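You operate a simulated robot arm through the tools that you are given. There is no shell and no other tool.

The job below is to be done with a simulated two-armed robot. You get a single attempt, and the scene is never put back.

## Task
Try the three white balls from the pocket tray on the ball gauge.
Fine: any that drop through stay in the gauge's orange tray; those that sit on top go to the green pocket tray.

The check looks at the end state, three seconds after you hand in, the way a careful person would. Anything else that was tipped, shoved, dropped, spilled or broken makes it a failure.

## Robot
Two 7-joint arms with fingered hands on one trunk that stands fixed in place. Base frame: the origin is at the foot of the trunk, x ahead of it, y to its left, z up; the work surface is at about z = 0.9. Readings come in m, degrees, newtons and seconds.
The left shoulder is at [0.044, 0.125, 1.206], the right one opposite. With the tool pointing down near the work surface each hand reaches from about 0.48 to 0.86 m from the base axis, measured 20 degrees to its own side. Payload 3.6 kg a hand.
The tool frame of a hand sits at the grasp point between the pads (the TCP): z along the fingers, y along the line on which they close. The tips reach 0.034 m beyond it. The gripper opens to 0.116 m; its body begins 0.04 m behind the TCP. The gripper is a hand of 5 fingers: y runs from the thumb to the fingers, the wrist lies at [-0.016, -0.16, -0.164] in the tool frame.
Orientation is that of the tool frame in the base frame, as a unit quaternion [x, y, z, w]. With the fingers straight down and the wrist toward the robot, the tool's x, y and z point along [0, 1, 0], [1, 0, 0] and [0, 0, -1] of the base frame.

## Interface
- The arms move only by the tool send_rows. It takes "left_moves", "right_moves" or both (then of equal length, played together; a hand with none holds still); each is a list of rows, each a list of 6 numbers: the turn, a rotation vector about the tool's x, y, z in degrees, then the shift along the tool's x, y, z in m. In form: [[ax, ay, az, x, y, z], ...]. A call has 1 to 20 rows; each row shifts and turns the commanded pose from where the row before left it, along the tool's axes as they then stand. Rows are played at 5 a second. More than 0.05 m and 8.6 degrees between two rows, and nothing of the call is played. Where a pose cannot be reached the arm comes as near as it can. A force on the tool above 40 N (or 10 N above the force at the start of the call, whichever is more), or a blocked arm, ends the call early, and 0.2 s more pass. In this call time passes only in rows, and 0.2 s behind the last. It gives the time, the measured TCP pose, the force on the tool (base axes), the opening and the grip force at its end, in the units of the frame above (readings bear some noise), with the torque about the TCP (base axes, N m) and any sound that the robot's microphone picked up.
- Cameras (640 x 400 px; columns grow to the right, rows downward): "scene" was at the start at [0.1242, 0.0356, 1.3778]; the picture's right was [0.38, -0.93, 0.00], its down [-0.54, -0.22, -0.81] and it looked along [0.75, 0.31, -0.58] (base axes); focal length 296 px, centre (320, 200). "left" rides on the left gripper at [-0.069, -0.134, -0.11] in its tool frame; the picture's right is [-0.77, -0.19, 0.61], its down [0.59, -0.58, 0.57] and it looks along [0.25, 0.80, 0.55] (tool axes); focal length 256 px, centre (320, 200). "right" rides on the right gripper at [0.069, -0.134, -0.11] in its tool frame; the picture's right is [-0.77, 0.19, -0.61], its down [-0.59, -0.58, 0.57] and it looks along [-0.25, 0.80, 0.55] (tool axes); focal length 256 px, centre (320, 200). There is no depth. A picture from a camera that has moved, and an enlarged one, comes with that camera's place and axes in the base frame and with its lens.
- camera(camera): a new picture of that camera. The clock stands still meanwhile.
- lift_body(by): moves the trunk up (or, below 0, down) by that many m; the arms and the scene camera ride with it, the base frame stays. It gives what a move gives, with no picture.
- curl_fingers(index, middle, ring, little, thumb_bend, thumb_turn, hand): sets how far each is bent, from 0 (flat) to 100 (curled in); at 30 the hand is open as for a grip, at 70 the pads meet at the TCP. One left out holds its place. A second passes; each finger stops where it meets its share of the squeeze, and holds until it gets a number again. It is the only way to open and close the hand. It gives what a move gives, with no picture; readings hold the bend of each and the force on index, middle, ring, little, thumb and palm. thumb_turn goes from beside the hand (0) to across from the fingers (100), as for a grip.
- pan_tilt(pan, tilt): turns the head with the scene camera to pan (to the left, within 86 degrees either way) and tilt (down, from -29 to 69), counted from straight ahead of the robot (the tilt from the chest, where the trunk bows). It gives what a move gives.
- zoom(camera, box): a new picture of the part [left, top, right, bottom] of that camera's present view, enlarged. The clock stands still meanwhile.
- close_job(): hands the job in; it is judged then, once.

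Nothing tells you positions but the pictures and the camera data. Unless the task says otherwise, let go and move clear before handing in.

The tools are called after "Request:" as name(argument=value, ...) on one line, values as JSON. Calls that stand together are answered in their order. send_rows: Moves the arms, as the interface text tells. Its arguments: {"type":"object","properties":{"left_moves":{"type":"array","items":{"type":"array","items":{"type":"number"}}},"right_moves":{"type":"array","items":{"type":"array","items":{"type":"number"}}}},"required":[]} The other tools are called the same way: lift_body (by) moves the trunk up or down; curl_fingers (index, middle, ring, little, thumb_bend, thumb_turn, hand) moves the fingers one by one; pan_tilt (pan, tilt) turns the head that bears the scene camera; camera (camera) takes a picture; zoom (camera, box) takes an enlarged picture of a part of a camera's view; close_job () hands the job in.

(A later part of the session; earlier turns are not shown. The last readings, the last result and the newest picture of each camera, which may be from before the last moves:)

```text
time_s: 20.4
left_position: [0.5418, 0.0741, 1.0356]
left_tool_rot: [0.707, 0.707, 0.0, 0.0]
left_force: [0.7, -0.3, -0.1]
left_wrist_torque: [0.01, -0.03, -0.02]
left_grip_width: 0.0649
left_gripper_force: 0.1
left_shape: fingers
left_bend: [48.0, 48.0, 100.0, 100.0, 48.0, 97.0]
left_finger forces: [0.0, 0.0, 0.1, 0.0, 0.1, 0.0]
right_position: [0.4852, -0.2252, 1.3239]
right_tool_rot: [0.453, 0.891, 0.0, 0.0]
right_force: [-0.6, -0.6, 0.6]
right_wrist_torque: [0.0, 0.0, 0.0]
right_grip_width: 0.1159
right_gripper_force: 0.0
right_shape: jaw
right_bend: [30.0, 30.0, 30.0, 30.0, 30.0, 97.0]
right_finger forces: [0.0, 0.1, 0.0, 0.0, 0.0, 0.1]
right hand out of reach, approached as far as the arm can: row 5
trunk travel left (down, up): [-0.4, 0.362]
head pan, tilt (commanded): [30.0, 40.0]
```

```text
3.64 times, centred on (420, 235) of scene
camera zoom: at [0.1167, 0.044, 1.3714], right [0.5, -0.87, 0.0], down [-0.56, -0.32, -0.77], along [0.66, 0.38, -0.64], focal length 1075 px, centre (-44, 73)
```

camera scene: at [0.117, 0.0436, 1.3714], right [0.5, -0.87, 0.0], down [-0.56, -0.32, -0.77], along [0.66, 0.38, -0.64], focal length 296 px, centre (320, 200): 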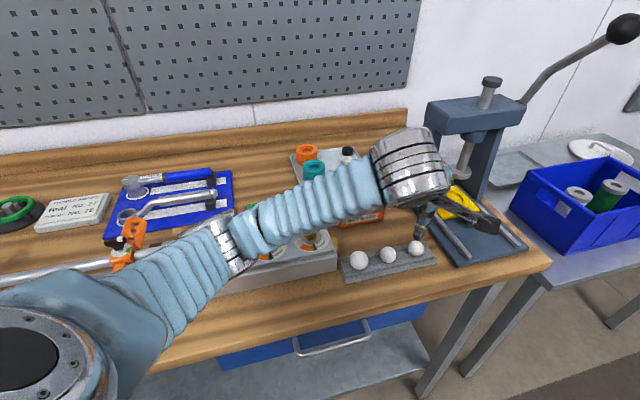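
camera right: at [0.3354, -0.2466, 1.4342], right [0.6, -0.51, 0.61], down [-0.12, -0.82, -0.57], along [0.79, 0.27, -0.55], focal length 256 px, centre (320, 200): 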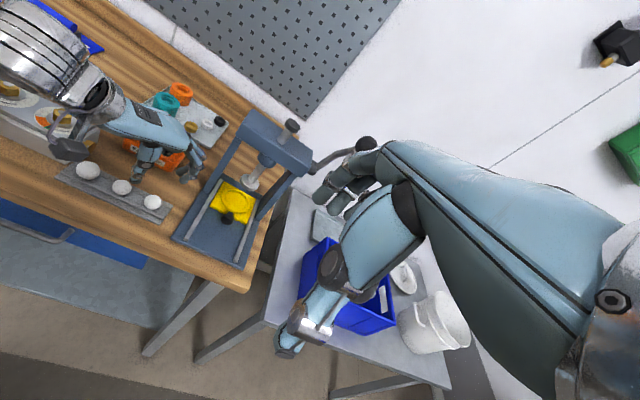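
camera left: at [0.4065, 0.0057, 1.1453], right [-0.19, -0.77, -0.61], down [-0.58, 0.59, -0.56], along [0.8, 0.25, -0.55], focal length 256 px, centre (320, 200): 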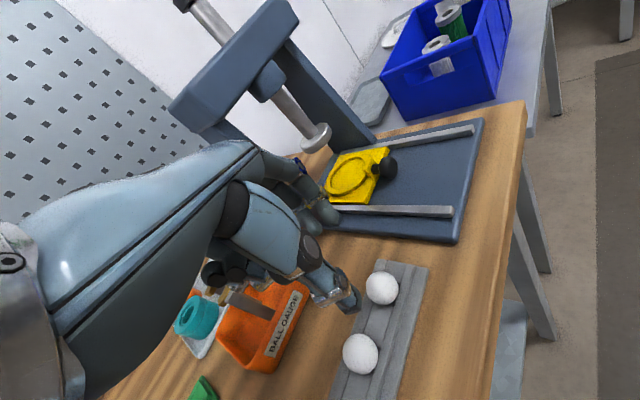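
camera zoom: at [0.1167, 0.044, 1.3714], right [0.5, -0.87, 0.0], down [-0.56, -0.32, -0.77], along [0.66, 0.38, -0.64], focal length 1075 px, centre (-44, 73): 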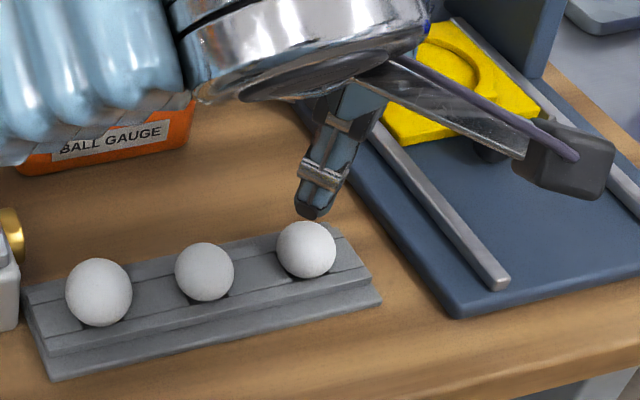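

Request:
send_rows(left_moves=[[0, 0, 0, -0.002, 0, 0.025], [0, 0, 0, 0, 0.001, 0.025], [0, 0, 0, 0, 0, 0.018]])

Request:
zoom(camera="left", box=[270, 180, 420, 320])

Request:
zoom(camera="scene", box=[370, 190, 470, 280])

Request:
zoom(camera="right", box=[60, 110, 220, 240])

```text
time_s: 21.2
left_position: [0.5429, 0.072, 0.9682]
left_tool_rot: [0.708, 0.706, -0.001, 0.0]
left_force: [0.4, -0.1, 0.5]
left_wrist_torque: [-0.03, -0.03, 0.02]
left_grip_width: 0.0651
left_gripper_force: 0.1
left_shape: fingers
left_bend: [48.0, 48.0, 100.0, 100.0, 48.0, 97.0]
left_finger forces: [0.1, 0.1, 0.1, 0.1, 0.0, 0.0]
right_position: [0.4844, -0.2251, 1.3252]
right_tool_rot: [0.454, 0.891, 0.0, -0.001]
right_force: [-0.6, 1.1, -0.2]
right_wrist_torque: [-0.03, 0.02, -0.02]
right_grip_width: 0.1162
right_gripper_force: 0.1
right_shape: jaw
right_bend: [30.0, 30.0, 30.0, 30.0, 30.0, 97.0]
right_finger forces: [0.1, 0.0, 0.0, 0.0, 0.0, 0.1]
trunk travel left (down, up): [-0.4, 0.362]
head pan, tilt (commanded): [30.0, 40.0]
```

```text
2.86 times, centred on (345, 250) of left
camera zoom: at [0.4074, 0.0043, 1.078], right [-0.19, -0.77, -0.61], down [-0.58, 0.59, -0.57], along [0.8, 0.25, -0.55], focal length 731 px, centre (249, 57)
```

zoom: 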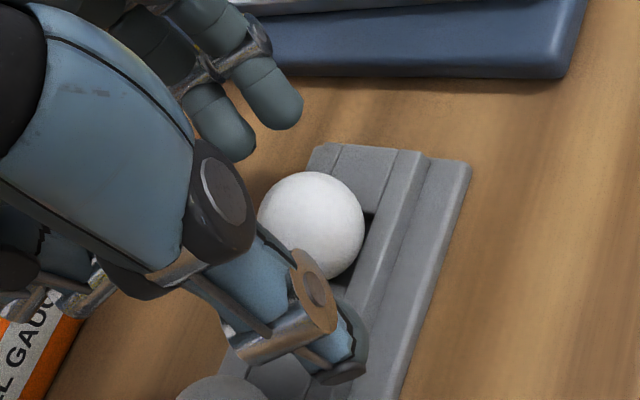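

```text
4.44 times, centred on (420, 235) of scene
camera zoom: at [0.1168, 0.044, 1.3714], right [0.5, -0.87, 0.0], down [-0.56, -0.32, -0.77], along [0.66, 0.38, -0.64], focal length 1314 px, centre (-124, 44)
```

zoom: 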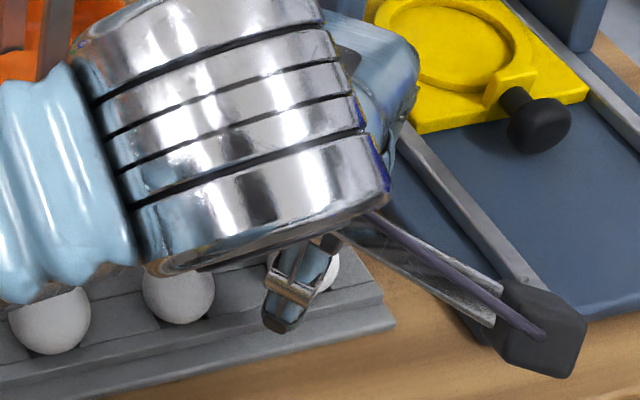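

```text
3.08 times, centred on (140, 175) of right
camera zoom: at [0.3354, -0.2463, 1.4342], right [0.6, -0.51, 0.61], down [-0.12, -0.82, -0.57], along [0.79, 0.27, -0.55], focal length 788 px, centre (874, 277)
```

zoom: 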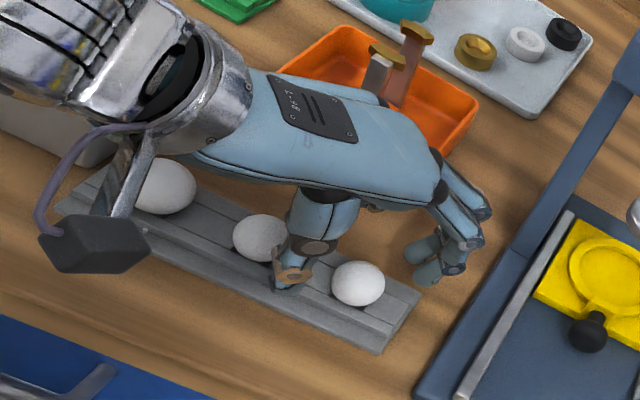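

Request:
send_rows(left_moves=[[0, 0, 0, 0, 0, 0.006], [0, 0, 0, 0, -0.001, 0.005], [0, 0, 0, 0, 0, 0.003]])

Request:
zoom(camera="left", box=[270, 180, 420, 320])

Request:
zoom(camera="right", box=[110, 150, 190, 220])

```text
time_s: 22.0
left_position: [0.5422, 0.0718, 0.9533]
left_tool_rot: [0.707, 0.707, 0.0, 0.0]
left_force: [0.1, -0.3, -0.2]
left_wrist_torque: [-0.01, 0.0, 0.01]
left_grip_width: 0.0654
left_gripper_force: 0.1
left_shape: fingers
left_bend: [48.0, 48.0, 100.0, 100.0, 48.0, 97.0]
left_finger forces: [0.1, 0.0, 0.0, 0.0, 0.0, 0.0]
right_position: [0.4851, -0.2238, 1.324]
right_tool_rot: [0.454, 0.891, -0.001, 0.001]
right_force: [1.0, -0.1, -0.1]
right_wrist_torque: [-0.04, 0.0, -0.04]
right_grip_width: 0.1159
right_gripper_force: 0.1
right_shape: jaw
right_bend: [30.0, 30.0, 30.0, 30.0, 30.0, 97.0]
right_finger forces: [0.1, 0.0, 0.1, 0.1, 0.0, 0.0]
trunk travel left (down, up): [-0.4, 0.362]
head pan, tilt (commanded): [30.0, 40.0]
```

```text
2.86 times, centred on (345, 250) of left
camera zoom: at [0.4062, 0.0037, 1.0628], right [-0.19, -0.77, -0.61], down [-0.58, 0.59, -0.56], along [0.79, 0.25, -0.55], focal length 731 px, centre (249, 57)
```

zoom: 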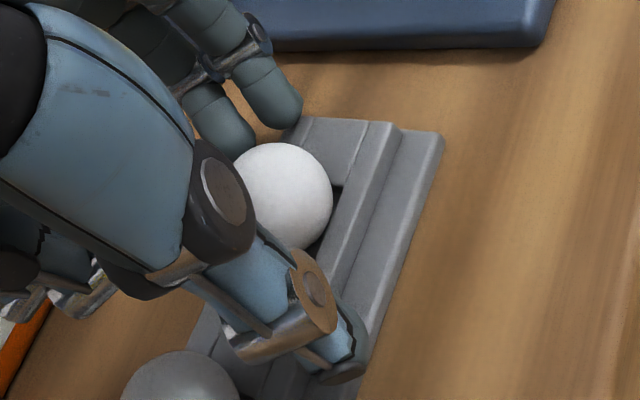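

```text
5.71 times, centred on (150, 185) of right
camera zoom: at [0.3354, -0.2463, 1.4342], right [0.6, -0.51, 0.61], down [-0.12, -0.82, -0.57], along [0.79, 0.27, -0.55], focal length 1463 px, centre (1291, 286)
```

zoom: 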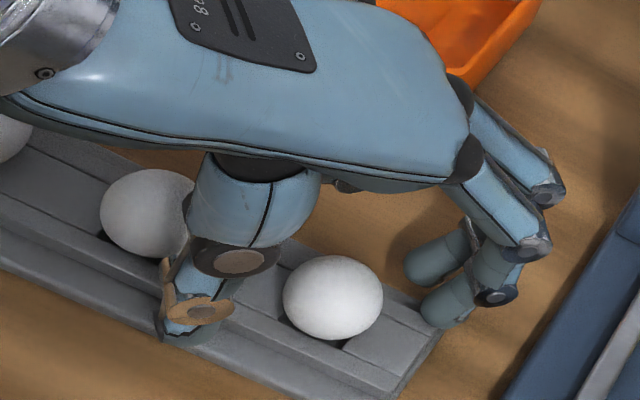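

Request:
curl_fingers(hand="left", index=57, middle=57, thumb_bend=57)

Request:
zoom(camera="left", box=[270, 180, 420, 320])

Request:
zoom(camera="right", box=[110, 150, 190, 220])

```text
time_s: 23.0
left_position: [0.5429, 0.073, 0.9529]
left_tool_rot: [0.707, 0.707, -0.001, 0.0]
left_force: [9.0, 1.5, 1.3]
left_wrist_torque: [0.09, -0.37, 0.21]
left_grip_width: 0.0529
left_gripper_force: 4.4
left_shape: fingers
left_bend: [49.0, 56.0, 100.0, 100.0, 56.0, 98.0]
left_finger forces: [8.6, 0.0, 0.1, 0.0, 0.1, 0.1]
right_position: [0.4856, -0.2236, 1.3237]
right_tool_rot: [0.454, 0.891, 0.0, -0.001]
right_force: [-0.1, -0.2, -0.2]
right_wrist_torque: [-0.01, -0.01, 0.03]
right_grip_width: 0.1159
right_gripper_force: 0.0
right_shape: jaw
right_bend: [30.0, 30.0, 30.0, 30.0, 30.0, 97.0]
right_finger forces: [0.0, 0.0, 0.0, 0.0, 0.0, 0.0]
trunk travel left (down, up): [-0.4, 0.362]
head pan, tilt (commanded): [30.0, 40.0]
```

```text
2.86 times, centred on (345, 250) of left
camera zoom: at [0.4072, 0.0041, 1.0629], right [-0.19, -0.77, -0.61], down [-0.58, 0.59, -0.56], along [0.79, 0.25, -0.55], focal length 731 px, centre (249, 57)
```

zoom: 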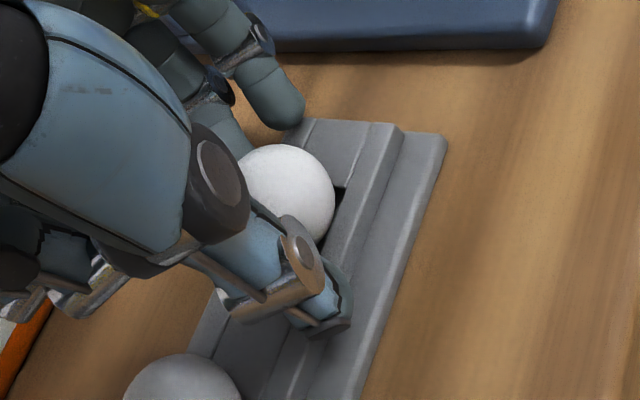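

```text
5.71 times, centred on (150, 185) of right
camera zoom: at [0.3368, -0.2458, 1.434], right [0.6, -0.51, 0.61], down [-0.12, -0.82, -0.57], along [0.79, 0.27, -0.56], focal length 1463 px, centre (1291, 286)
```

zoom: 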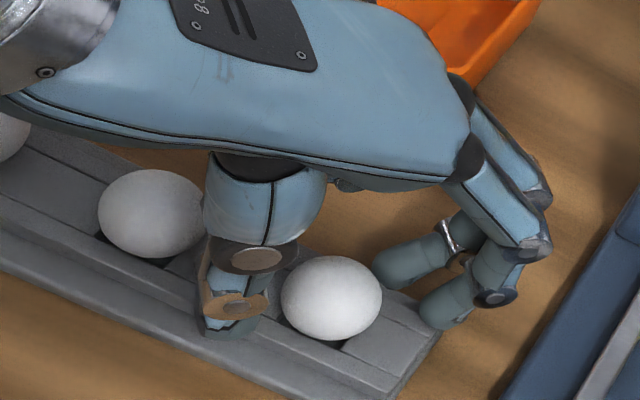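

The index tip caught the side of the tray's raised part (8.6 N) because it is slightly too low. I'll open again, rise 6 mm and check the clearance.

Request:
curl_fingers(hand="left", index=47, middle=47, thumb_bend=47)

Request:
send_rows(left_moves=[[0, 0, 0, 0, 0, -0.003], [0, 0, 0, 0, 0, -0.003]])

Request:
zoom(camera="left", box=[270, 180, 420, 320])

Request:
zoom(camera="right", box=[110, 150, 190, 220])

```text
time_s: 24.0
left_position: [0.5418, 0.0713, 0.953]
left_tool_rot: [0.707, 0.707, 0.0, 0.0]
left_force: [0.0, 1.5, -0.2]
left_wrist_torque: [0.01, -0.02, -0.01]
left_grip_width: 0.0681
left_gripper_force: 0.1
left_shape: fingers
left_bend: [47.0, 47.0, 100.0, 100.0, 47.0, 97.0]
left_finger forces: [0.1, 0.0, 0.0, 0.0, 0.1, 0.1]
right_position: [0.4841, -0.2242, 1.3243]
right_tool_rot: [0.455, 0.891, 0.0, 0.0]
right_force: [0.2, 0.5, 0.0]
right_wrist_torque: [0.01, 0.01, 0.01]
right_grip_width: 0.116
right_gripper_force: 0.1
right_shape: jaw
right_bend: [30.0, 30.0, 30.0, 30.0, 30.0, 97.0]
right_finger forces: [0.0, 0.0, 0.0, 0.0, 0.1, 0.0]
trunk travel left (down, up): [-0.4, 0.362]
head pan, tilt (commanded): [30.0, 40.0]
```

```text
time_s: 24.6
left_position: [0.5419, 0.0733, 0.9595]
left_tool_rot: [0.707, 0.707, 0.0, 0.0]
left_force: [-0.3, -0.3, 0.1]
left_wrist_torque: [-0.03, 0.04, 0.01]
left_grip_width: 0.0679
left_gripper_force: 0.1
left_shape: fingers
left_bend: [47.0, 47.0, 100.0, 100.0, 47.0, 97.0]
left_finger forces: [0.0, 0.0, 0.0, 0.0, 0.0, 0.1]
right_position: [0.4847, -0.2243, 1.3242]
right_tool_rot: [0.454, 0.891, 0.0, 0.0]
right_force: [1.1, 0.3, -0.3]
right_wrist_torque: [-0.01, -0.03, 0.02]
right_grip_width: 0.1156
right_gripper_force: 0.0
right_shape: jaw
right_bend: [30.0, 30.0, 30.0, 30.0, 30.0, 97.0]
right_finger forces: [0.0, 0.0, 0.0, 0.1, 0.1, 0.0]
trunk travel left (down, up): [-0.4, 0.362]
head pan, tilt (commanded): [30.0, 40.0]
```

```text
2.86 times, centred on (345, 250) of left
camera zoom: at [0.4063, 0.0045, 1.0697], right [-0.19, -0.77, -0.61], down [-0.58, 0.59, -0.57], along [0.8, 0.25, -0.55], focal length 731 px, centre (249, 57)
```

zoom: 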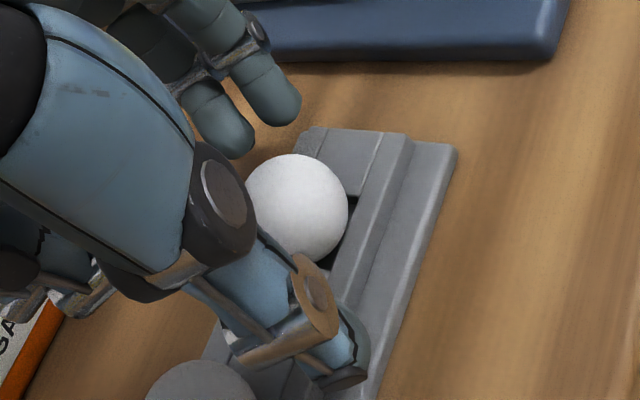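

```text
5.71 times, centred on (150, 185) of right
camera zoom: at [0.3354, -0.2462, 1.4342], right [0.6, -0.51, 0.61], down [-0.12, -0.82, -0.57], along [0.79, 0.27, -0.55], focal length 1463 px, centre (1291, 286)
```

zoom: 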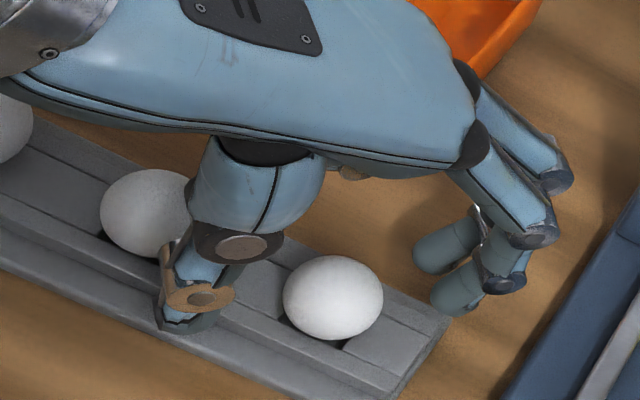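

The tray and ball are unmoved. A grip square across the tray would let the fingertips pass outside the raised strip, so I'll rise and test how far the left hand can yaw towards that.

Request:
send_rows(left_moves=[[0, 0, 0, 0, 0, -0.03], [0, 0, 0, 0, 0, -0.03], [0, 0, -8, 0, 0, 0], [0, 0, -8, 0, 0, 0], [0, 0, -8, 0, 0, 0]])

Request:
camera(camera="scene")

Request:
camera(camera="right")

```text
time_s: 25.8
left_position: [0.541, 0.0714, 1.0196]
left_tool_rot: [0.545, 0.838, 0.001, -0.001]
left_force: [0.1, -0.2, -0.5]
left_wrist_torque: [-0.01, 0.01, 0.01]
left_grip_width: 0.0682
left_gripper_force: 0.1
left_shape: fingers
left_bend: [47.0, 47.0, 100.0, 100.0, 47.0, 97.0]
left_finger forces: [0.0, 0.1, 0.0, 0.0, 0.0, 0.1]
right_position: [0.4846, -0.2268, 1.3246]
right_tool_rot: [0.454, 0.891, 0.0, -0.001]
right_force: [0.2, 0.4, 0.9]
right_wrist_torque: [0.06, 0.01, 0.0]
right_grip_width: 0.1159
right_gripper_force: 0.1
right_shape: jaw
right_bend: [30.0, 30.0, 30.0, 30.0, 30.0, 97.0]
right_finger forces: [0.1, 0.1, 0.0, 0.0, 0.1, 0.0]
trunk travel left (down, up): [-0.4, 0.362]
head pan, tilt (commanded): [30.0, 40.0]
```

```text
taken
camera scene: at [0.1171, 0.0425, 1.3714], right [0.5, -0.87, 0.0], down [-0.56, -0.32, -0.77], along [0.66, 0.38, -0.64], focal length 296 px, centre (320, 200)
```

scene: 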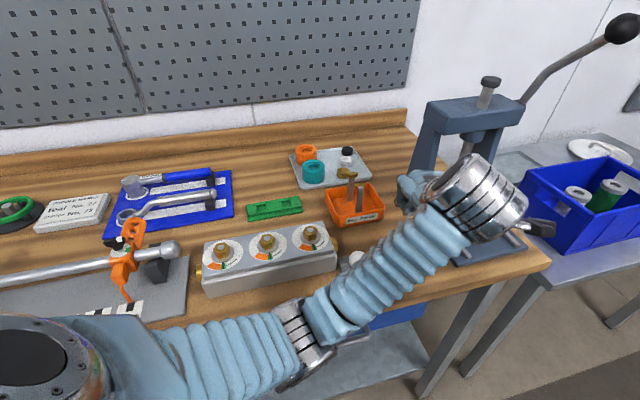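

```text
taken
camera right: at [0.3355, -0.2481, 1.4339], right [0.6, -0.51, 0.61], down [-0.12, -0.82, -0.57], along [0.79, 0.27, -0.55], focal length 256 px, centre (320, 200)
```

right: 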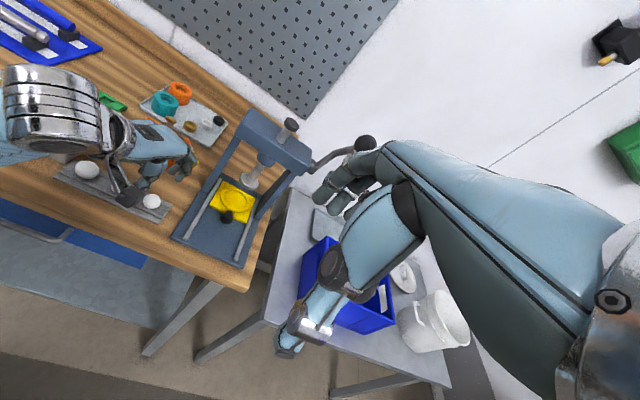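

Request:
send_rows(left_moves=[[0, 0, -8, 0, 0, 0], [0, 0, -8, 0, 0, 0]])

Request:
zoom(camera="right", box=[0, 60, 220, 240])

Request:
camera(camera="scene")

Request:
camera(camera="left")

```text
time_s: 26.4
left_position: [0.5428, 0.0738, 1.0186]
left_tool_rot: [0.422, 0.907, 0.001, 0.0]
left_force: [-0.9, -0.5, 0.5]
left_wrist_torque: [0.0, -0.01, 0.02]
left_grip_width: 0.0682
left_gripper_force: 0.0
left_shape: fingers
left_bend: [47.0, 47.0, 100.0, 100.0, 47.0, 97.0]
left_finger forces: [0.0, 0.0, 0.0, 0.1, 0.0, 0.1]
right_position: [0.4839, -0.2248, 1.3242]
right_tool_rot: [0.454, 0.891, 0.0, -0.001]
right_force: [0.3, 0.2, -0.5]
right_wrist_torque: [-0.02, -0.02, 0.02]
right_grip_width: 0.1158
right_gripper_force: 0.1
right_shape: jaw
right_bend: [30.0, 30.0, 30.0, 30.0, 30.0, 97.0]
right_finger forces: [0.0, 0.1, 0.0, 0.0, 0.1, 0.0]
trunk travel left (down, up): [-0.4, 0.362]
head pan, tilt (commanded): [30.0, 40.0]
```

```text
2.22 times, centred on (110, 150) of right
camera zoom: at [0.3354, -0.2468, 1.4341], right [0.6, -0.51, 0.61], down [-0.12, -0.82, -0.57], along [0.79, 0.27, -0.55], focal length 569 px, centre (787, 311)
```

zoom: 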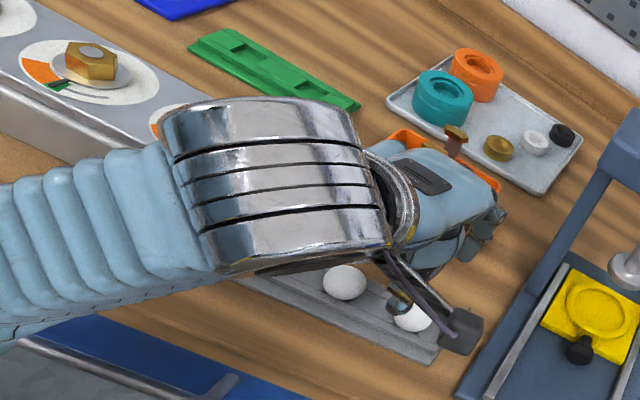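

```text
taken
camera scene: at [0.1169, 0.0436, 1.3714], right [0.5, -0.87, 0.0], down [-0.56, -0.32, -0.77], along [0.66, 0.38, -0.64], focal length 296 px, centre (320, 200)
```

scene: 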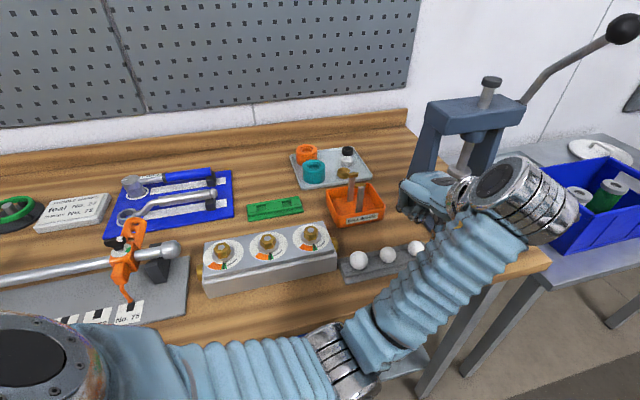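

```text
taken
camera left: at [0.4826, -0.0657, 1.1289], right [0.35, -0.71, -0.61], down [-0.82, 0.08, -0.56], along [0.45, 0.7, -0.55], focal length 256 px, centre (320, 200)
```

left: 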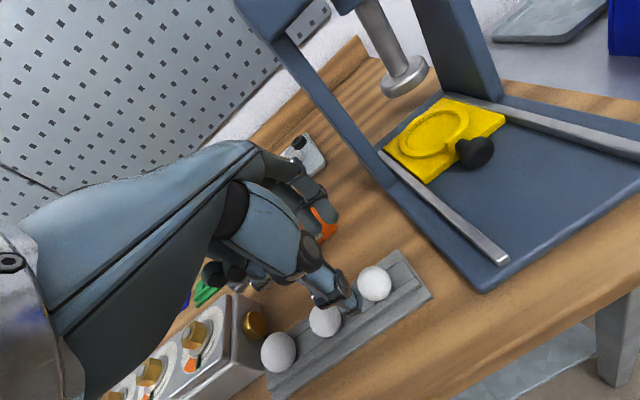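

Request:
zoom(camera="left", box=[300, 230, 440, 350])

Request:
zoom(camera="right", box=[110, 150, 190, 220])

```text
3.33 times, centred on (370, 290) of left
camera zoom: at [0.4826, -0.0657, 1.1289], right [0.35, -0.71, -0.61], down [-0.82, 0.08, -0.56], along [0.45, 0.7, -0.55], focal length 853 px, centre (153, -100)
```

zoom: 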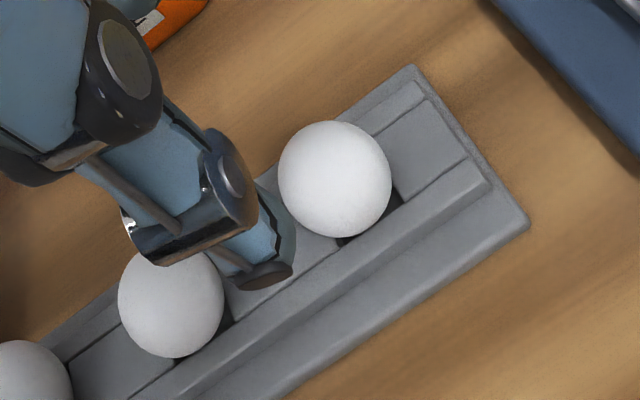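

```text
5.71 times, centred on (150, 185) of right
camera zoom: at [0.3354, -0.2468, 1.4341], right [0.6, -0.51, 0.61], down [-0.12, -0.82, -0.57], along [0.79, 0.27, -0.55], focal length 1463 px, centre (1291, 286)
```

zoom: 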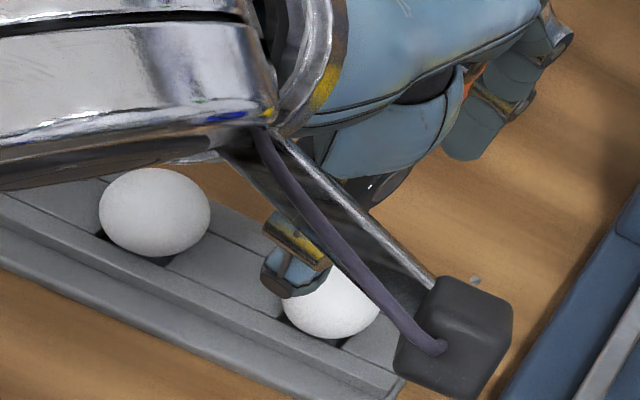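

The hand reaches a yaw of 40°, which is nearly square across the tray. For this ball I'll lay ring and little flat (they point away from the press here), centre on the ball using the wrist camera, and go down with the tips outside the raised strip.

Request:
curl_fingers(hand="left", ring=0, little=0)

Request:
send_rows(left_moves=[[0, 0, -4, -0.0025, -0.002, 0.02], [0, 0, 0, 0, 0, 0.02], [0, 0, 0, 0, 0, 0.012]])

Request:
zoom(camera="left", box=[260, 170, 420, 320])

Request:
camera(camera="right")

```text
time_s: 27.4
left_position: [0.5427, 0.0729, 1.0183]
left_tool_rot: [0.423, 0.906, 0.001, 0.0]
left_force: [-0.1, -0.1, 0.1]
left_wrist_torque: [0.03, -0.03, 0.01]
left_grip_width: 0.068
left_gripper_force: 0.0
left_shape: fingers
left_bend: [47.0, 47.0, 0.0, 0.0, 47.0, 97.0]
left_finger forces: [0.0, 0.0, 0.1, 0.0, 0.0, 0.1]
right_position: [0.4846, -0.2246, 1.3242]
right_tool_rot: [0.454, 0.891, 0.0, 0.0]
right_force: [-0.8, -0.5, 0.0]
right_wrist_torque: [0.03, 0.0, 0.01]
right_grip_width: 0.1161
right_gripper_force: 0.0
right_shape: jaw
right_bend: [30.0, 30.0, 30.0, 30.0, 30.0, 97.0]
right_finger forces: [0.1, 0.0, 0.1, 0.0, 0.1, 0.0]
trunk travel left (down, up): [-0.4, 0.362]
head pan, tilt (commanded): [30.0, 40.0]
```

```text
time_s: 28.2
left_position: [0.5423, 0.0695, 0.9663]
left_tool_rot: [0.391, 0.921, 0.0, 0.0]
left_force: [-0.3, -0.2, -0.4]
left_wrist_torque: [-0.01, -0.01, 0.01]
left_grip_width: 0.0682
left_gripper_force: 0.1
left_shape: fingers
left_bend: [47.0, 47.0, 0.0, 0.0, 47.0, 97.0]
left_finger forces: [0.0, 0.0, 0.0, 0.0, 0.1, 0.0]
right_position: [0.4849, -0.2251, 1.3244]
right_tool_rot: [0.454, 0.891, 0.001, -0.001]
right_force: [0.0, 0.1, -0.3]
right_wrist_torque: [0.0, 0.0, 0.02]
right_grip_width: 0.1158
right_gripper_force: 0.1
right_shape: jaw
right_bend: [30.0, 30.0, 30.0, 30.0, 30.0, 97.0]
right_finger forces: [0.0, 0.0, 0.1, 0.2, 0.1, 0.0]
trunk travel left (down, up): [-0.4, 0.362]
head pan, tilt (commanded): [30.0, 40.0]
```

```text
2.67 times, centred on (340, 245) of left
camera zoom: at [0.4922, -0.0728, 1.0753], right [0.4, -0.68, -0.61], down [-0.82, 0.02, -0.57], along [0.4, 0.73, -0.55], focal length 683 px, centre (267, 80)
```

zoom: 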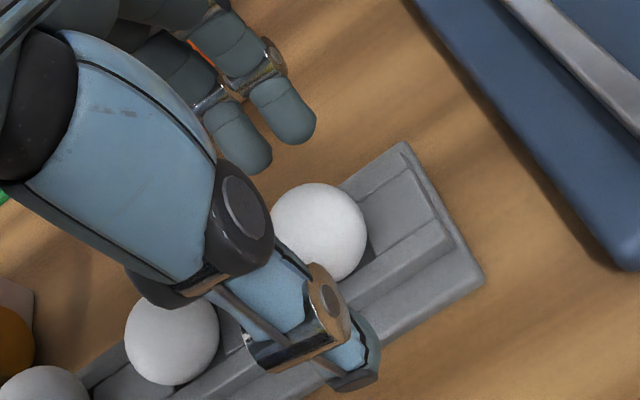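

```text
taken
camera right: at [0.3355, -0.2468, 1.4341], right [0.6, -0.51, 0.61], down [-0.12, -0.82, -0.57], along [0.79, 0.27, -0.55], focal length 256 px, centre (320, 200)
```

right: 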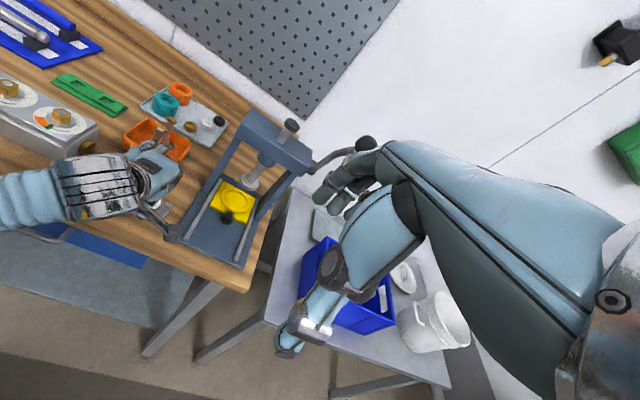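

Request:
send_rows(left_moves=[[0, 0, 0, -0.0015, 0.002, 0.006], [0, 0, 0, 0, 0, 0.006], [0, 0, 0, 0, 0, 0.004]])

Request:
zoom(camera="left", box=[260, 170, 420, 320])

Request:
zoom(camera="right", box=[90, 140, 210, 240])

```text
time_s: 29.0
left_position: [0.5483, 0.0808, 0.9566]
left_tool_rot: [0.386, 0.922, 0.012, 0.004]
left_force: [-0.1, -0.5, 0.0]
left_wrist_torque: [-0.02, -0.02, 0.02]
left_grip_width: 0.068
left_gripper_force: 0.1
left_shape: fingers
left_bend: [47.0, 47.0, 0.0, 0.0, 47.0, 97.0]
left_finger forces: [0.0, 0.0, 0.0, 0.0, 0.0, 0.1]
right_position: [0.4851, -0.2244, 1.3236]
right_tool_rot: [0.454, 0.891, 0.001, -0.001]
right_force: [0.0, 0.0, 0.2]
right_wrist_torque: [-0.01, -0.03, -0.01]
right_grip_width: 0.1161
right_gripper_force: 0.1
right_shape: jaw
right_bend: [30.0, 30.0, 30.0, 30.0, 30.0, 97.0]
right_finger forces: [0.0, 0.0, 0.0, 0.1, 0.0, 0.1]
trunk travel left (down, up): [-0.4, 0.362]
head pan, tilt (commanded): [30.0, 40.0]
```

```text
2.67 times, centred on (340, 245) of left
camera zoom: at [0.4987, -0.0651, 1.0631], right [0.42, -0.67, -0.62], down [-0.82, 0.03, -0.58], along [0.4, 0.74, -0.53], focal length 683 px, centre (267, 80)
```

zoom: 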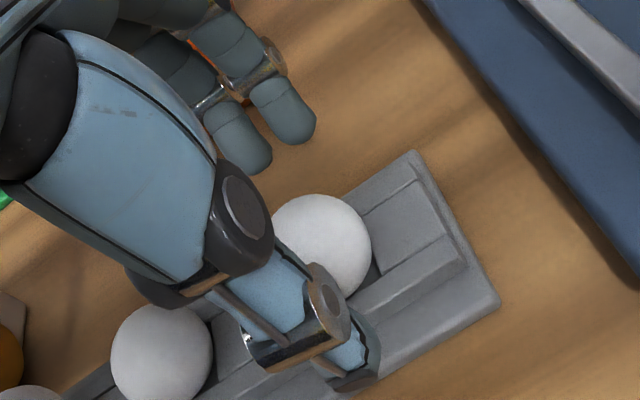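

```text
4.00 times, centred on (150, 190) of right
camera zoom: at [0.3355, -0.2464, 1.4342], right [0.6, -0.51, 0.61], down [-0.12, -0.82, -0.57], along [0.79, 0.27, -0.55], focal length 1024 px, centre (1000, 240)
```

zoom: 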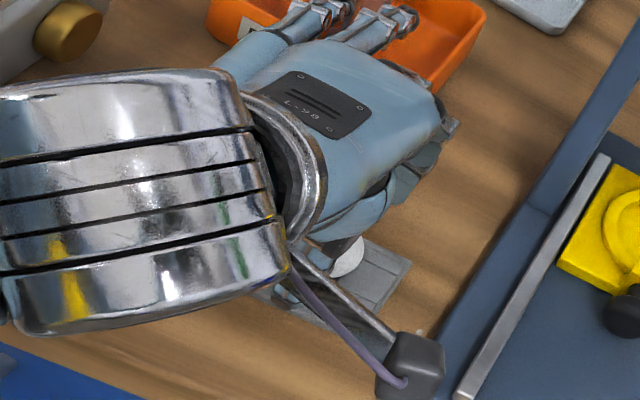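

The hand was pushed off its commanded pose (about 10 mm in y), so something on the arm, perhaps the elbow at the bench edge, is limiting it. I'll rise back and look at the elbow.

Request:
send_rows(left_moves=[[0, 0, 0, 0, 0, -0.006], [0, 0, 0, 0, 0, -0.01], [0, 0, 0, 0, 0, -0.02], [0, 0, 0, 0, 0, -0.02]])

Request:
pan_tilt(pan=30, tilt=65)

Request:
camera(camera="scene")

```text
time_s: 30.2
left_position: [0.552, 0.1062, 1.0087]
left_tool_rot: [0.372, 0.928, 0.032, -0.004]
left_force: [-0.3, 0.5, -0.2]
left_wrist_torque: [0.01, -0.01, -0.03]
left_grip_width: 0.0684
left_gripper_force: 0.1
left_shape: fingers
left_bend: [47.0, 47.0, 0.0, 0.0, 47.0, 97.0]
left_finger forces: [0.1, 0.0, 0.0, 0.0, 0.0, 0.0]
right_position: [0.4845, -0.2244, 1.3241]
right_tool_rot: [0.454, 0.891, -0.001, -0.001]
right_force: [0.1, -0.5, 0.6]
right_wrist_torque: [0.0, 0.04, -0.04]
right_grip_width: 0.1161
right_gripper_force: 0.0
right_shape: jaw
right_bend: [30.0, 30.0, 30.0, 30.0, 30.0, 97.0]
right_finger forces: [0.0, 0.1, 0.0, 0.0, 0.1, 0.1]
trunk travel left (down, up): [-0.4, 0.362]
head pan, tilt (commanded): [30.0, 40.0]
stopped in row 4 (left hand): the arm was blocked; the commanded pose is now the measured one
```

```text
time_s: 31.1
left_position: [0.5507, 0.1058, 1.0084]
left_tool_rot: [0.371, 0.928, 0.032, -0.007]
left_force: [0.0, 0.1, 0.3]
left_wrist_torque: [0.02, 0.01, 0.01]
left_grip_width: 0.0681
left_gripper_force: 0.2
left_shape: fingers
left_bend: [47.0, 47.0, 0.0, 0.0, 47.0, 97.0]
left_finger forces: [0.0, 0.1, 0.0, 0.1, 0.0, 0.2]
right_position: [0.485, -0.2245, 1.3244]
right_tool_rot: [0.454, 0.891, 0.0, -0.001]
right_force: [-0.1, -0.1, -0.7]
right_wrist_torque: [-0.02, -0.01, 0.02]
right_grip_width: 0.116
right_gripper_force: 0.1
right_shape: jaw
right_bend: [30.0, 30.0, 30.0, 30.0, 30.0, 97.0]
right_finger forces: [0.1, 0.1, 0.0, 0.0, 0.0, 0.0]
trunk travel left (down, up): [-0.4, 0.362]
head pan, tilt (commanded): [30.0, 65.0]
```

```text
taken
camera scene: at [0.0958, 0.0316, 1.3391], right [0.5, -0.87, 0.0], down [-0.78, -0.45, -0.42], along [0.37, 0.21, -0.91], focal length 296 px, centre (320, 200)
```

scene: 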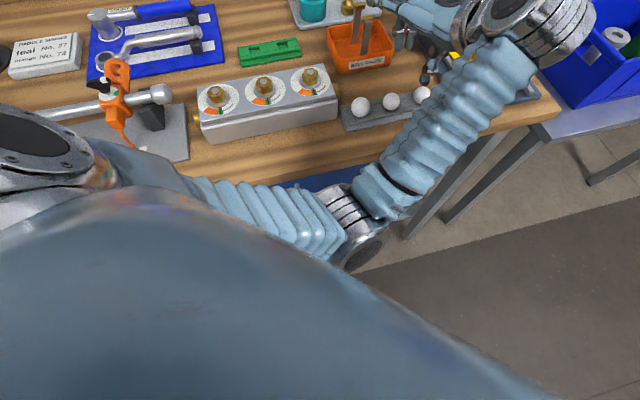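

The elbow has swung in against the robot's own chest, so this yaw is not usable with the left arm. Before backing out I'll check the fingers' clearance to the gauge.

Request:
pan_tilt(pan=30, tilt=40)

Request:
zoom(camera="scene", box=[300, 120, 520, 300])

Request:
zoom(camera="right", box=[60, 90, 240, 240])

Request:
camera(camera="left")

```text
time_s: 32.0
left_position: [0.5506, 0.1058, 1.0081]
left_tool_rot: [0.372, 0.928, 0.032, -0.007]
left_force: [0.0, -0.4, 1.0]
left_wrist_torque: [0.01, 0.01, 0.0]
left_grip_width: 0.0683
left_gripper_force: 0.1
left_shape: fingers
left_bend: [47.0, 47.0, 0.0, 0.0, 47.0, 97.0]
left_finger forces: [0.1, 0.0, 0.1, 0.0, 0.0, 0.0]
right_position: [0.485, -0.2244, 1.3235]
right_tool_rot: [0.454, 0.891, 0.0, -0.001]
right_force: [0.2, 0.3, -0.6]
right_wrist_torque: [-0.01, 0.01, 0.0]
right_grip_width: 0.1161
right_gripper_force: 0.0
right_shape: jaw
right_bend: [30.0, 30.0, 30.0, 30.0, 30.0, 97.0]
right_finger forces: [0.0, 0.0, 0.0, 0.0, 0.1, 0.1]
trunk travel left (down, up): [-0.4, 0.362]
head pan, tilt (commanded): [30.0, 40.0]
```

```text
2.22 times, centred on (410, 210) of scene
camera zoom: at [0.1168, 0.0437, 1.3713], right [0.5, -0.87, 0.0], down [-0.56, -0.32, -0.77], along [0.66, 0.38, -0.64], focal length 657 px, centre (120, 178)
```

zoom: 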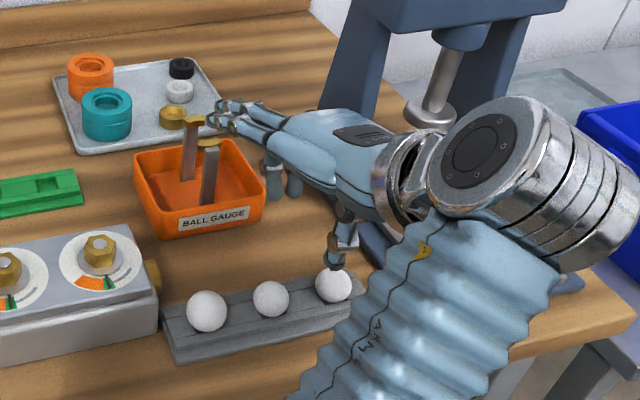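

```text
2.67 times, centred on (150, 165) of right
camera zoom: at [0.3355, -0.2465, 1.4342], right [0.6, -0.51, 0.61], down [-0.12, -0.82, -0.57], along [0.79, 0.27, -0.55], focal length 683 px, centre (773, 293)
```

zoom: 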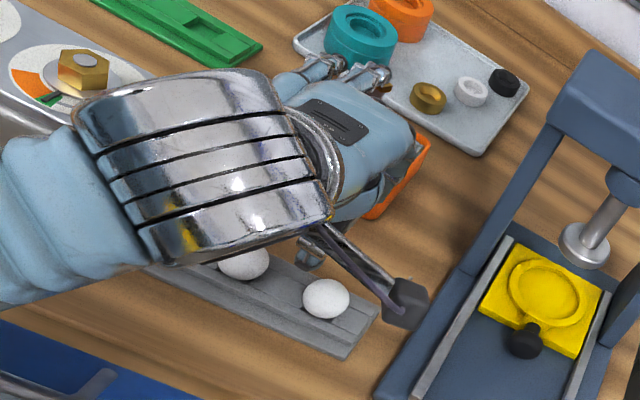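

```text
taken
camera left: at [0.5055, -0.0449, 1.1072], right [0.44, -0.62, -0.65], down [-0.82, 0.03, -0.58], along [0.38, 0.78, -0.5], focal length 256 px, centre (320, 200)
```

left: 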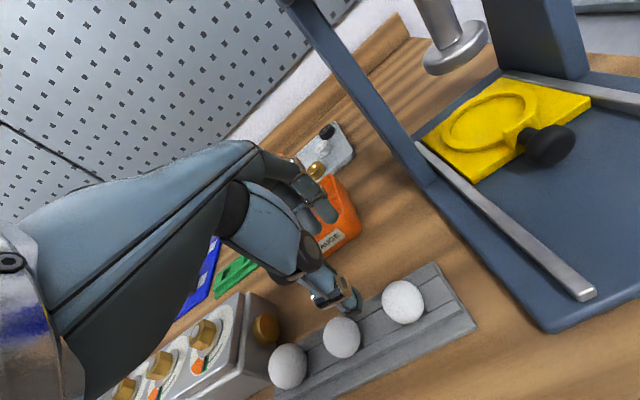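

Request:
send_rows(left_moves=[[0, 0, 6, 0, 0, -0.008], [0, 0, 6, 0, 0, -0.008], [0, 0, 6, 0, 0, -0.008], [0, 0, 6, 0, 0, -0.008]])

Request:
zoom(camera="scene", box=[300, 120, 520, 300])

Request:
camera(camera="scene")

```text
time_s: 33.0
left_position: [0.5512, 0.1145, 1.0379]
left_tool_rot: [0.553, 0.832, 0.042, -0.019]
left_force: [-0.2, 0.1, -0.6]
left_wrist_torque: [-0.05, -0.03, 0.02]
left_grip_width: 0.0681
left_gripper_force: 0.0
left_shape: fingers
left_bend: [47.0, 47.0, 0.0, 0.0, 47.0, 97.0]
left_finger forces: [0.0, 0.0, 0.0, 0.0, 0.0, 0.1]
right_position: [0.4858, -0.2241, 1.3245]
right_tool_rot: [0.454, 0.891, 0.0, 0.0]
right_force: [0.3, 0.7, 0.1]
right_wrist_torque: [0.0, -0.02, -0.01]
right_grip_width: 0.1157
right_gripper_force: 0.1
right_shape: jaw
right_bend: [30.0, 30.0, 30.0, 30.0, 30.0, 97.0]
right_finger forces: [0.0, 0.0, 0.1, 0.0, 0.0, 0.1]
trunk travel left (down, up): [-0.4, 0.362]
head pan, tilt (commanded): [30.0, 40.0]
```

```text
2.22 times, centred on (410, 210) of scene
camera zoom: at [0.1167, 0.044, 1.3714], right [0.5, -0.87, 0.0], down [-0.56, -0.32, -0.77], along [0.66, 0.38, -0.64], focal length 657 px, centre (120, 178)
```

zoom: 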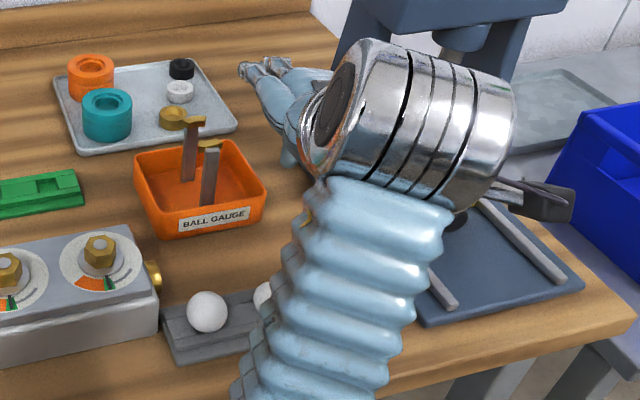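

```text
taken
camera scene: at [0.1167, 0.044, 1.3714], right [0.5, -0.87, 0.0], down [-0.56, -0.32, -0.77], along [0.66, 0.38, -0.64], focal length 296 px, centre (320, 200)
```

scene: 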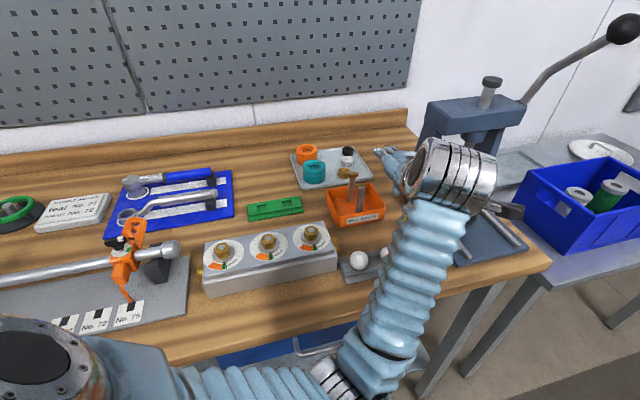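

Request:
send_rows(left_moves=[[1.4, -2.2, 0, 0, 0, -0.03], [1.4, -2.2, 0, 0, 0, -0.03], [0, 0, 0, 0.01, -0.01, -0.03], [0, 0, 0, 0.04, -0.01, 0], [0, 0, 0, 0.045, -0.01, 0]])

Request:
camera(camera="scene")

```text
time_s: 34.2
left_position: [0.4853, 0.1921, 1.1324]
left_tool_rot: [0.548, 0.837, 0.002, 0.002]
left_force: [-0.2, 0.9, -0.3]
left_wrist_torque: [0.03, 0.01, -0.01]
left_grip_width: 0.0681
left_gripper_force: 0.1
left_shape: fingers
left_bend: [47.0, 47.0, 0.0, 0.0, 47.0, 97.0]
left_finger forces: [0.0, 0.0, 0.0, 0.1, 0.1, 0.0]
right_position: [0.4842, -0.2232, 1.3238]
right_tool_rot: [0.453, 0.891, 0.0, 0.0]
right_force: [0.4, -0.4, -0.3]
right_wrist_torque: [0.0, -0.01, -0.02]
right_grip_width: 0.1162
right_gripper_force: 0.0
right_shape: jaw
right_bend: [30.0, 30.0, 30.0, 30.0, 30.0, 97.0]
right_finger forces: [0.0, 0.1, 0.1, 0.0, 0.0, 0.1]
trunk travel left (down, up): [-0.4, 0.362]
head pan, tilt (commanded): [30.0, 40.0]
```

```text
taken
camera scene: at [0.1164, 0.0445, 1.3714], right [0.5, -0.87, 0.0], down [-0.56, -0.32, -0.77], along [0.66, 0.38, -0.64], focal length 296 px, centre (320, 200)
```

scene: 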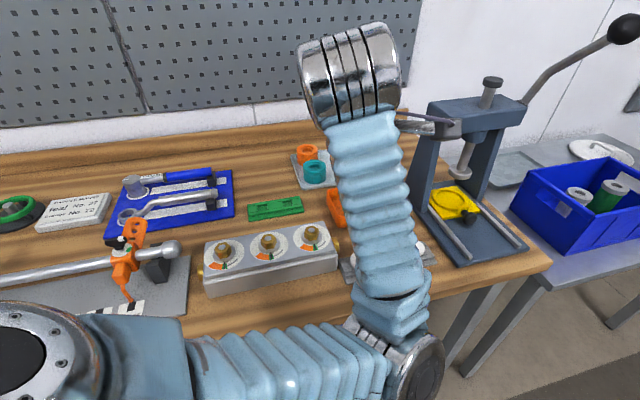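

The arm has slipped into an elbow-in posture. I'll unwind by turning the yaw back past zero and moving left over free space, then check the elbow again.

Request:
send_rows(left_moves=[[0, 0, 7.5, 0.01, 0, -0.01], [0, 0, 7.5, 0.02, 0, -0.01], [0, 0, 7.4, 0.03, 0, 0], [0, 0, 0, 0.04, -0.01, 0], [0, 0, 0, 0.04, -0.01, 0], [0, 0, 0, 0.04, -0.01, 0], [0, 0, 0, 0.04, 0, 0]])

Request:
camera(camera="scene")

```text
time_s: 35.8
left_position: [0.4615, 0.4084, 1.137]
left_tool_rot: [0.709, 0.705, -0.012, 0.008]
left_force: [0.3, -0.6, -0.6]
left_wrist_torque: [0.0, 0.02, -0.02]
left_grip_width: 0.068
left_gripper_force: 0.0
left_shape: fingers
left_bend: [47.0, 47.0, 0.0, 0.0, 47.0, 97.0]
left_finger forces: [0.0, 0.0, 0.0, 0.0, 0.1, 0.0]
left hand out of reach, approached as far as the arm can: row 1, 2
right_position: [0.4861, -0.2228, 1.324]
right_tool_rot: [0.453, 0.891, -0.001, -0.001]
right_force: [-0.2, -0.4, -0.1]
right_wrist_torque: [-0.04, -0.02, -0.02]
right_grip_width: 0.116
right_gripper_force: 0.1
right_shape: jaw
right_bend: [30.0, 30.0, 30.0, 30.0, 30.0, 97.0]
right_finger forces: [0.0, 0.0, 0.1, 0.0, 0.0, 0.1]
trunk travel left (down, up): [-0.4, 0.362]
head pan, tilt (commanded): [30.0, 40.0]
```

```text
taken
camera scene: at [0.1169, 0.0457, 1.3713], right [0.5, -0.87, 0.0], down [-0.56, -0.32, -0.77], along [0.66, 0.38, -0.64], focal length 296 px, centre (320, 200)
```

scene: 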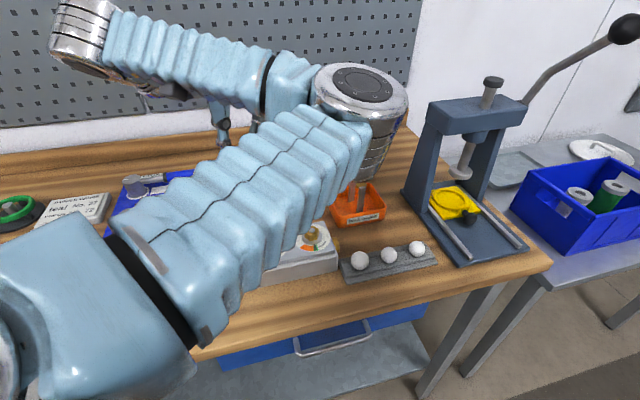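

The elbow is now up and forward, an awkward posture. I'll reach the hand out to the far left and up, so the arm nearly straightens and can fold back with the elbow outside.

Request:
send_rows(left_moves=[[0, 0, 0, 0.02, 0, -0.03], [0, 0, 0, 0.03, 0, -0.03], [0, 0, 0, 0.03, 0.01, -0.03], [0, 0, 0, 0.03, 0.01, -0.03], [0, 0, 0, 0.03, 0.02, -0.02], [0, 0, 0, 0.03, 0.03, -0.02]])

Request:
pan_tilt(pan=45, tilt=15)

Request:
camera(camera="scene")

```text
time_s: 37.2
left_position: [0.5334, 0.5848, 1.2887]
left_tool_rot: [0.707, 0.707, -0.012, 0.01]
left_force: [-0.6, 1.2, -0.3]
left_wrist_torque: [-0.03, -0.02, 0.01]
left_grip_width: 0.0681
left_gripper_force: 0.0
left_shape: fingers
left_bend: [47.0, 47.0, 0.0, 0.0, 47.0, 97.0]
left_finger forces: [0.0, 0.0, 0.1, 0.0, 0.0, 0.1]
right_position: [0.4835, -0.2223, 1.3251]
right_tool_rot: [0.453, 0.892, -0.001, 0.0]
right_force: [-0.4, 0.4, 1.2]
right_wrist_torque: [-0.04, 0.0, 0.01]
right_grip_width: 0.1162
right_gripper_force: 0.1
right_shape: jaw
right_bend: [30.0, 30.0, 30.0, 30.0, 30.0, 97.0]
right_finger forces: [0.0, 0.1, 0.0, 0.0, 0.0, 0.1]
trunk travel left (down, up): [-0.4, 0.362]
head pan, tilt (commanded): [30.0, 40.0]
```

```text
time_s: 38.1
left_position: [0.5329, 0.5827, 1.2891]
left_tool_rot: [0.708, 0.706, -0.012, 0.009]
left_force: [0.1, 0.7, -0.2]
left_wrist_torque: [0.0, 0.0, -0.02]
left_grip_width: 0.0681
left_gripper_force: 0.1
left_shape: fingers
left_bend: [47.0, 47.0, 0.0, 0.0, 47.0, 97.0]
left_finger forces: [0.1, 0.0, 0.1, 0.0, 0.1, 0.0]
right_position: [0.4851, -0.2232, 1.3249]
right_tool_rot: [0.454, 0.891, 0.0, 0.0]
right_force: [-1.2, -1.1, 0.2]
right_wrist_torque: [0.02, 0.03, 0.01]
right_grip_width: 0.1159
right_gripper_force: 0.1
right_shape: jaw
right_bend: [30.0, 30.0, 30.0, 30.0, 30.0, 97.0]
right_finger forces: [0.0, 0.0, 0.0, 0.0, 0.0, 0.0]
trunk travel left (down, up): [-0.4, 0.362]
head pan, tilt (commanded): [45.0, 15.0]
```

```text
taken
camera scene: at [0.1092, 0.0681, 1.4108], right [0.71, -0.71, 0.0], down [-0.18, -0.18, -0.97], along [0.68, 0.68, -0.26], focal length 296 px, centre (320, 200)
```

scene: 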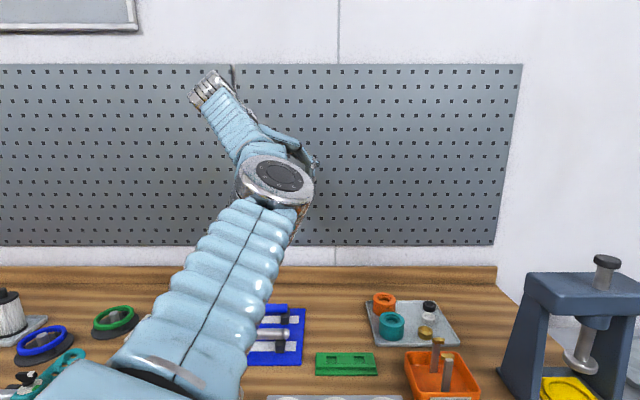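

Request:
send_rows(left_moves=[[0, 0, 8, 0, 0, 0], [0, 0, 8, 0, 0, 0], [0, 0, 8, 0, 0, 0]])

Request:
camera(camera="scene")

```text
time_s: 38.9
left_position: [0.5259, 0.5546, 1.2922]
left_tool_rot: [0.84, 0.542, -0.009, 0.01]
left_force: [0.4, -0.4, 0.5]
left_wrist_torque: [0.05, 0.02, -0.01]
left_grip_width: 0.0682
left_gripper_force: 0.1
left_shape: fingers
left_bend: [47.0, 47.0, 0.0, 0.0, 47.0, 97.0]
left_finger forces: [0.1, 0.1, 0.1, 0.0, 0.1, 0.1]
left hand out of reach, approached as far as the arm can: row 3
right_position: [0.4856, -0.2256, 1.323]
right_tool_rot: [0.454, 0.891, 0.0, -0.001]
right_force: [0.5, -0.3, 0.0]
right_wrist_torque: [0.05, 0.02, 0.01]
right_grip_width: 0.1159
right_gripper_force: 0.0
right_shape: jaw
right_bend: [30.0, 30.0, 30.0, 30.0, 30.0, 97.0]
right_finger forces: [0.0, 0.0, 0.0, 0.1, 0.0, 0.0]
trunk travel left (down, up): [-0.4, 0.362]
head pan, tilt (commanded): [45.0, 15.0]
```

```text
taken
camera scene: at [0.1106, 0.0663, 1.4108], right [0.71, -0.71, 0.0], down [-0.18, -0.18, -0.97], along [0.68, 0.68, -0.26], focal length 296 px, centre (320, 200)
```

scene: 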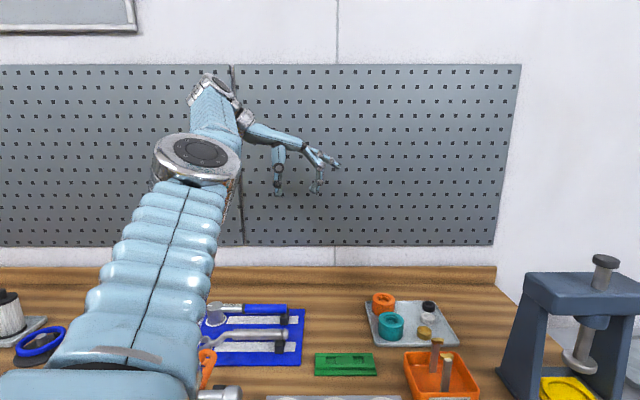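

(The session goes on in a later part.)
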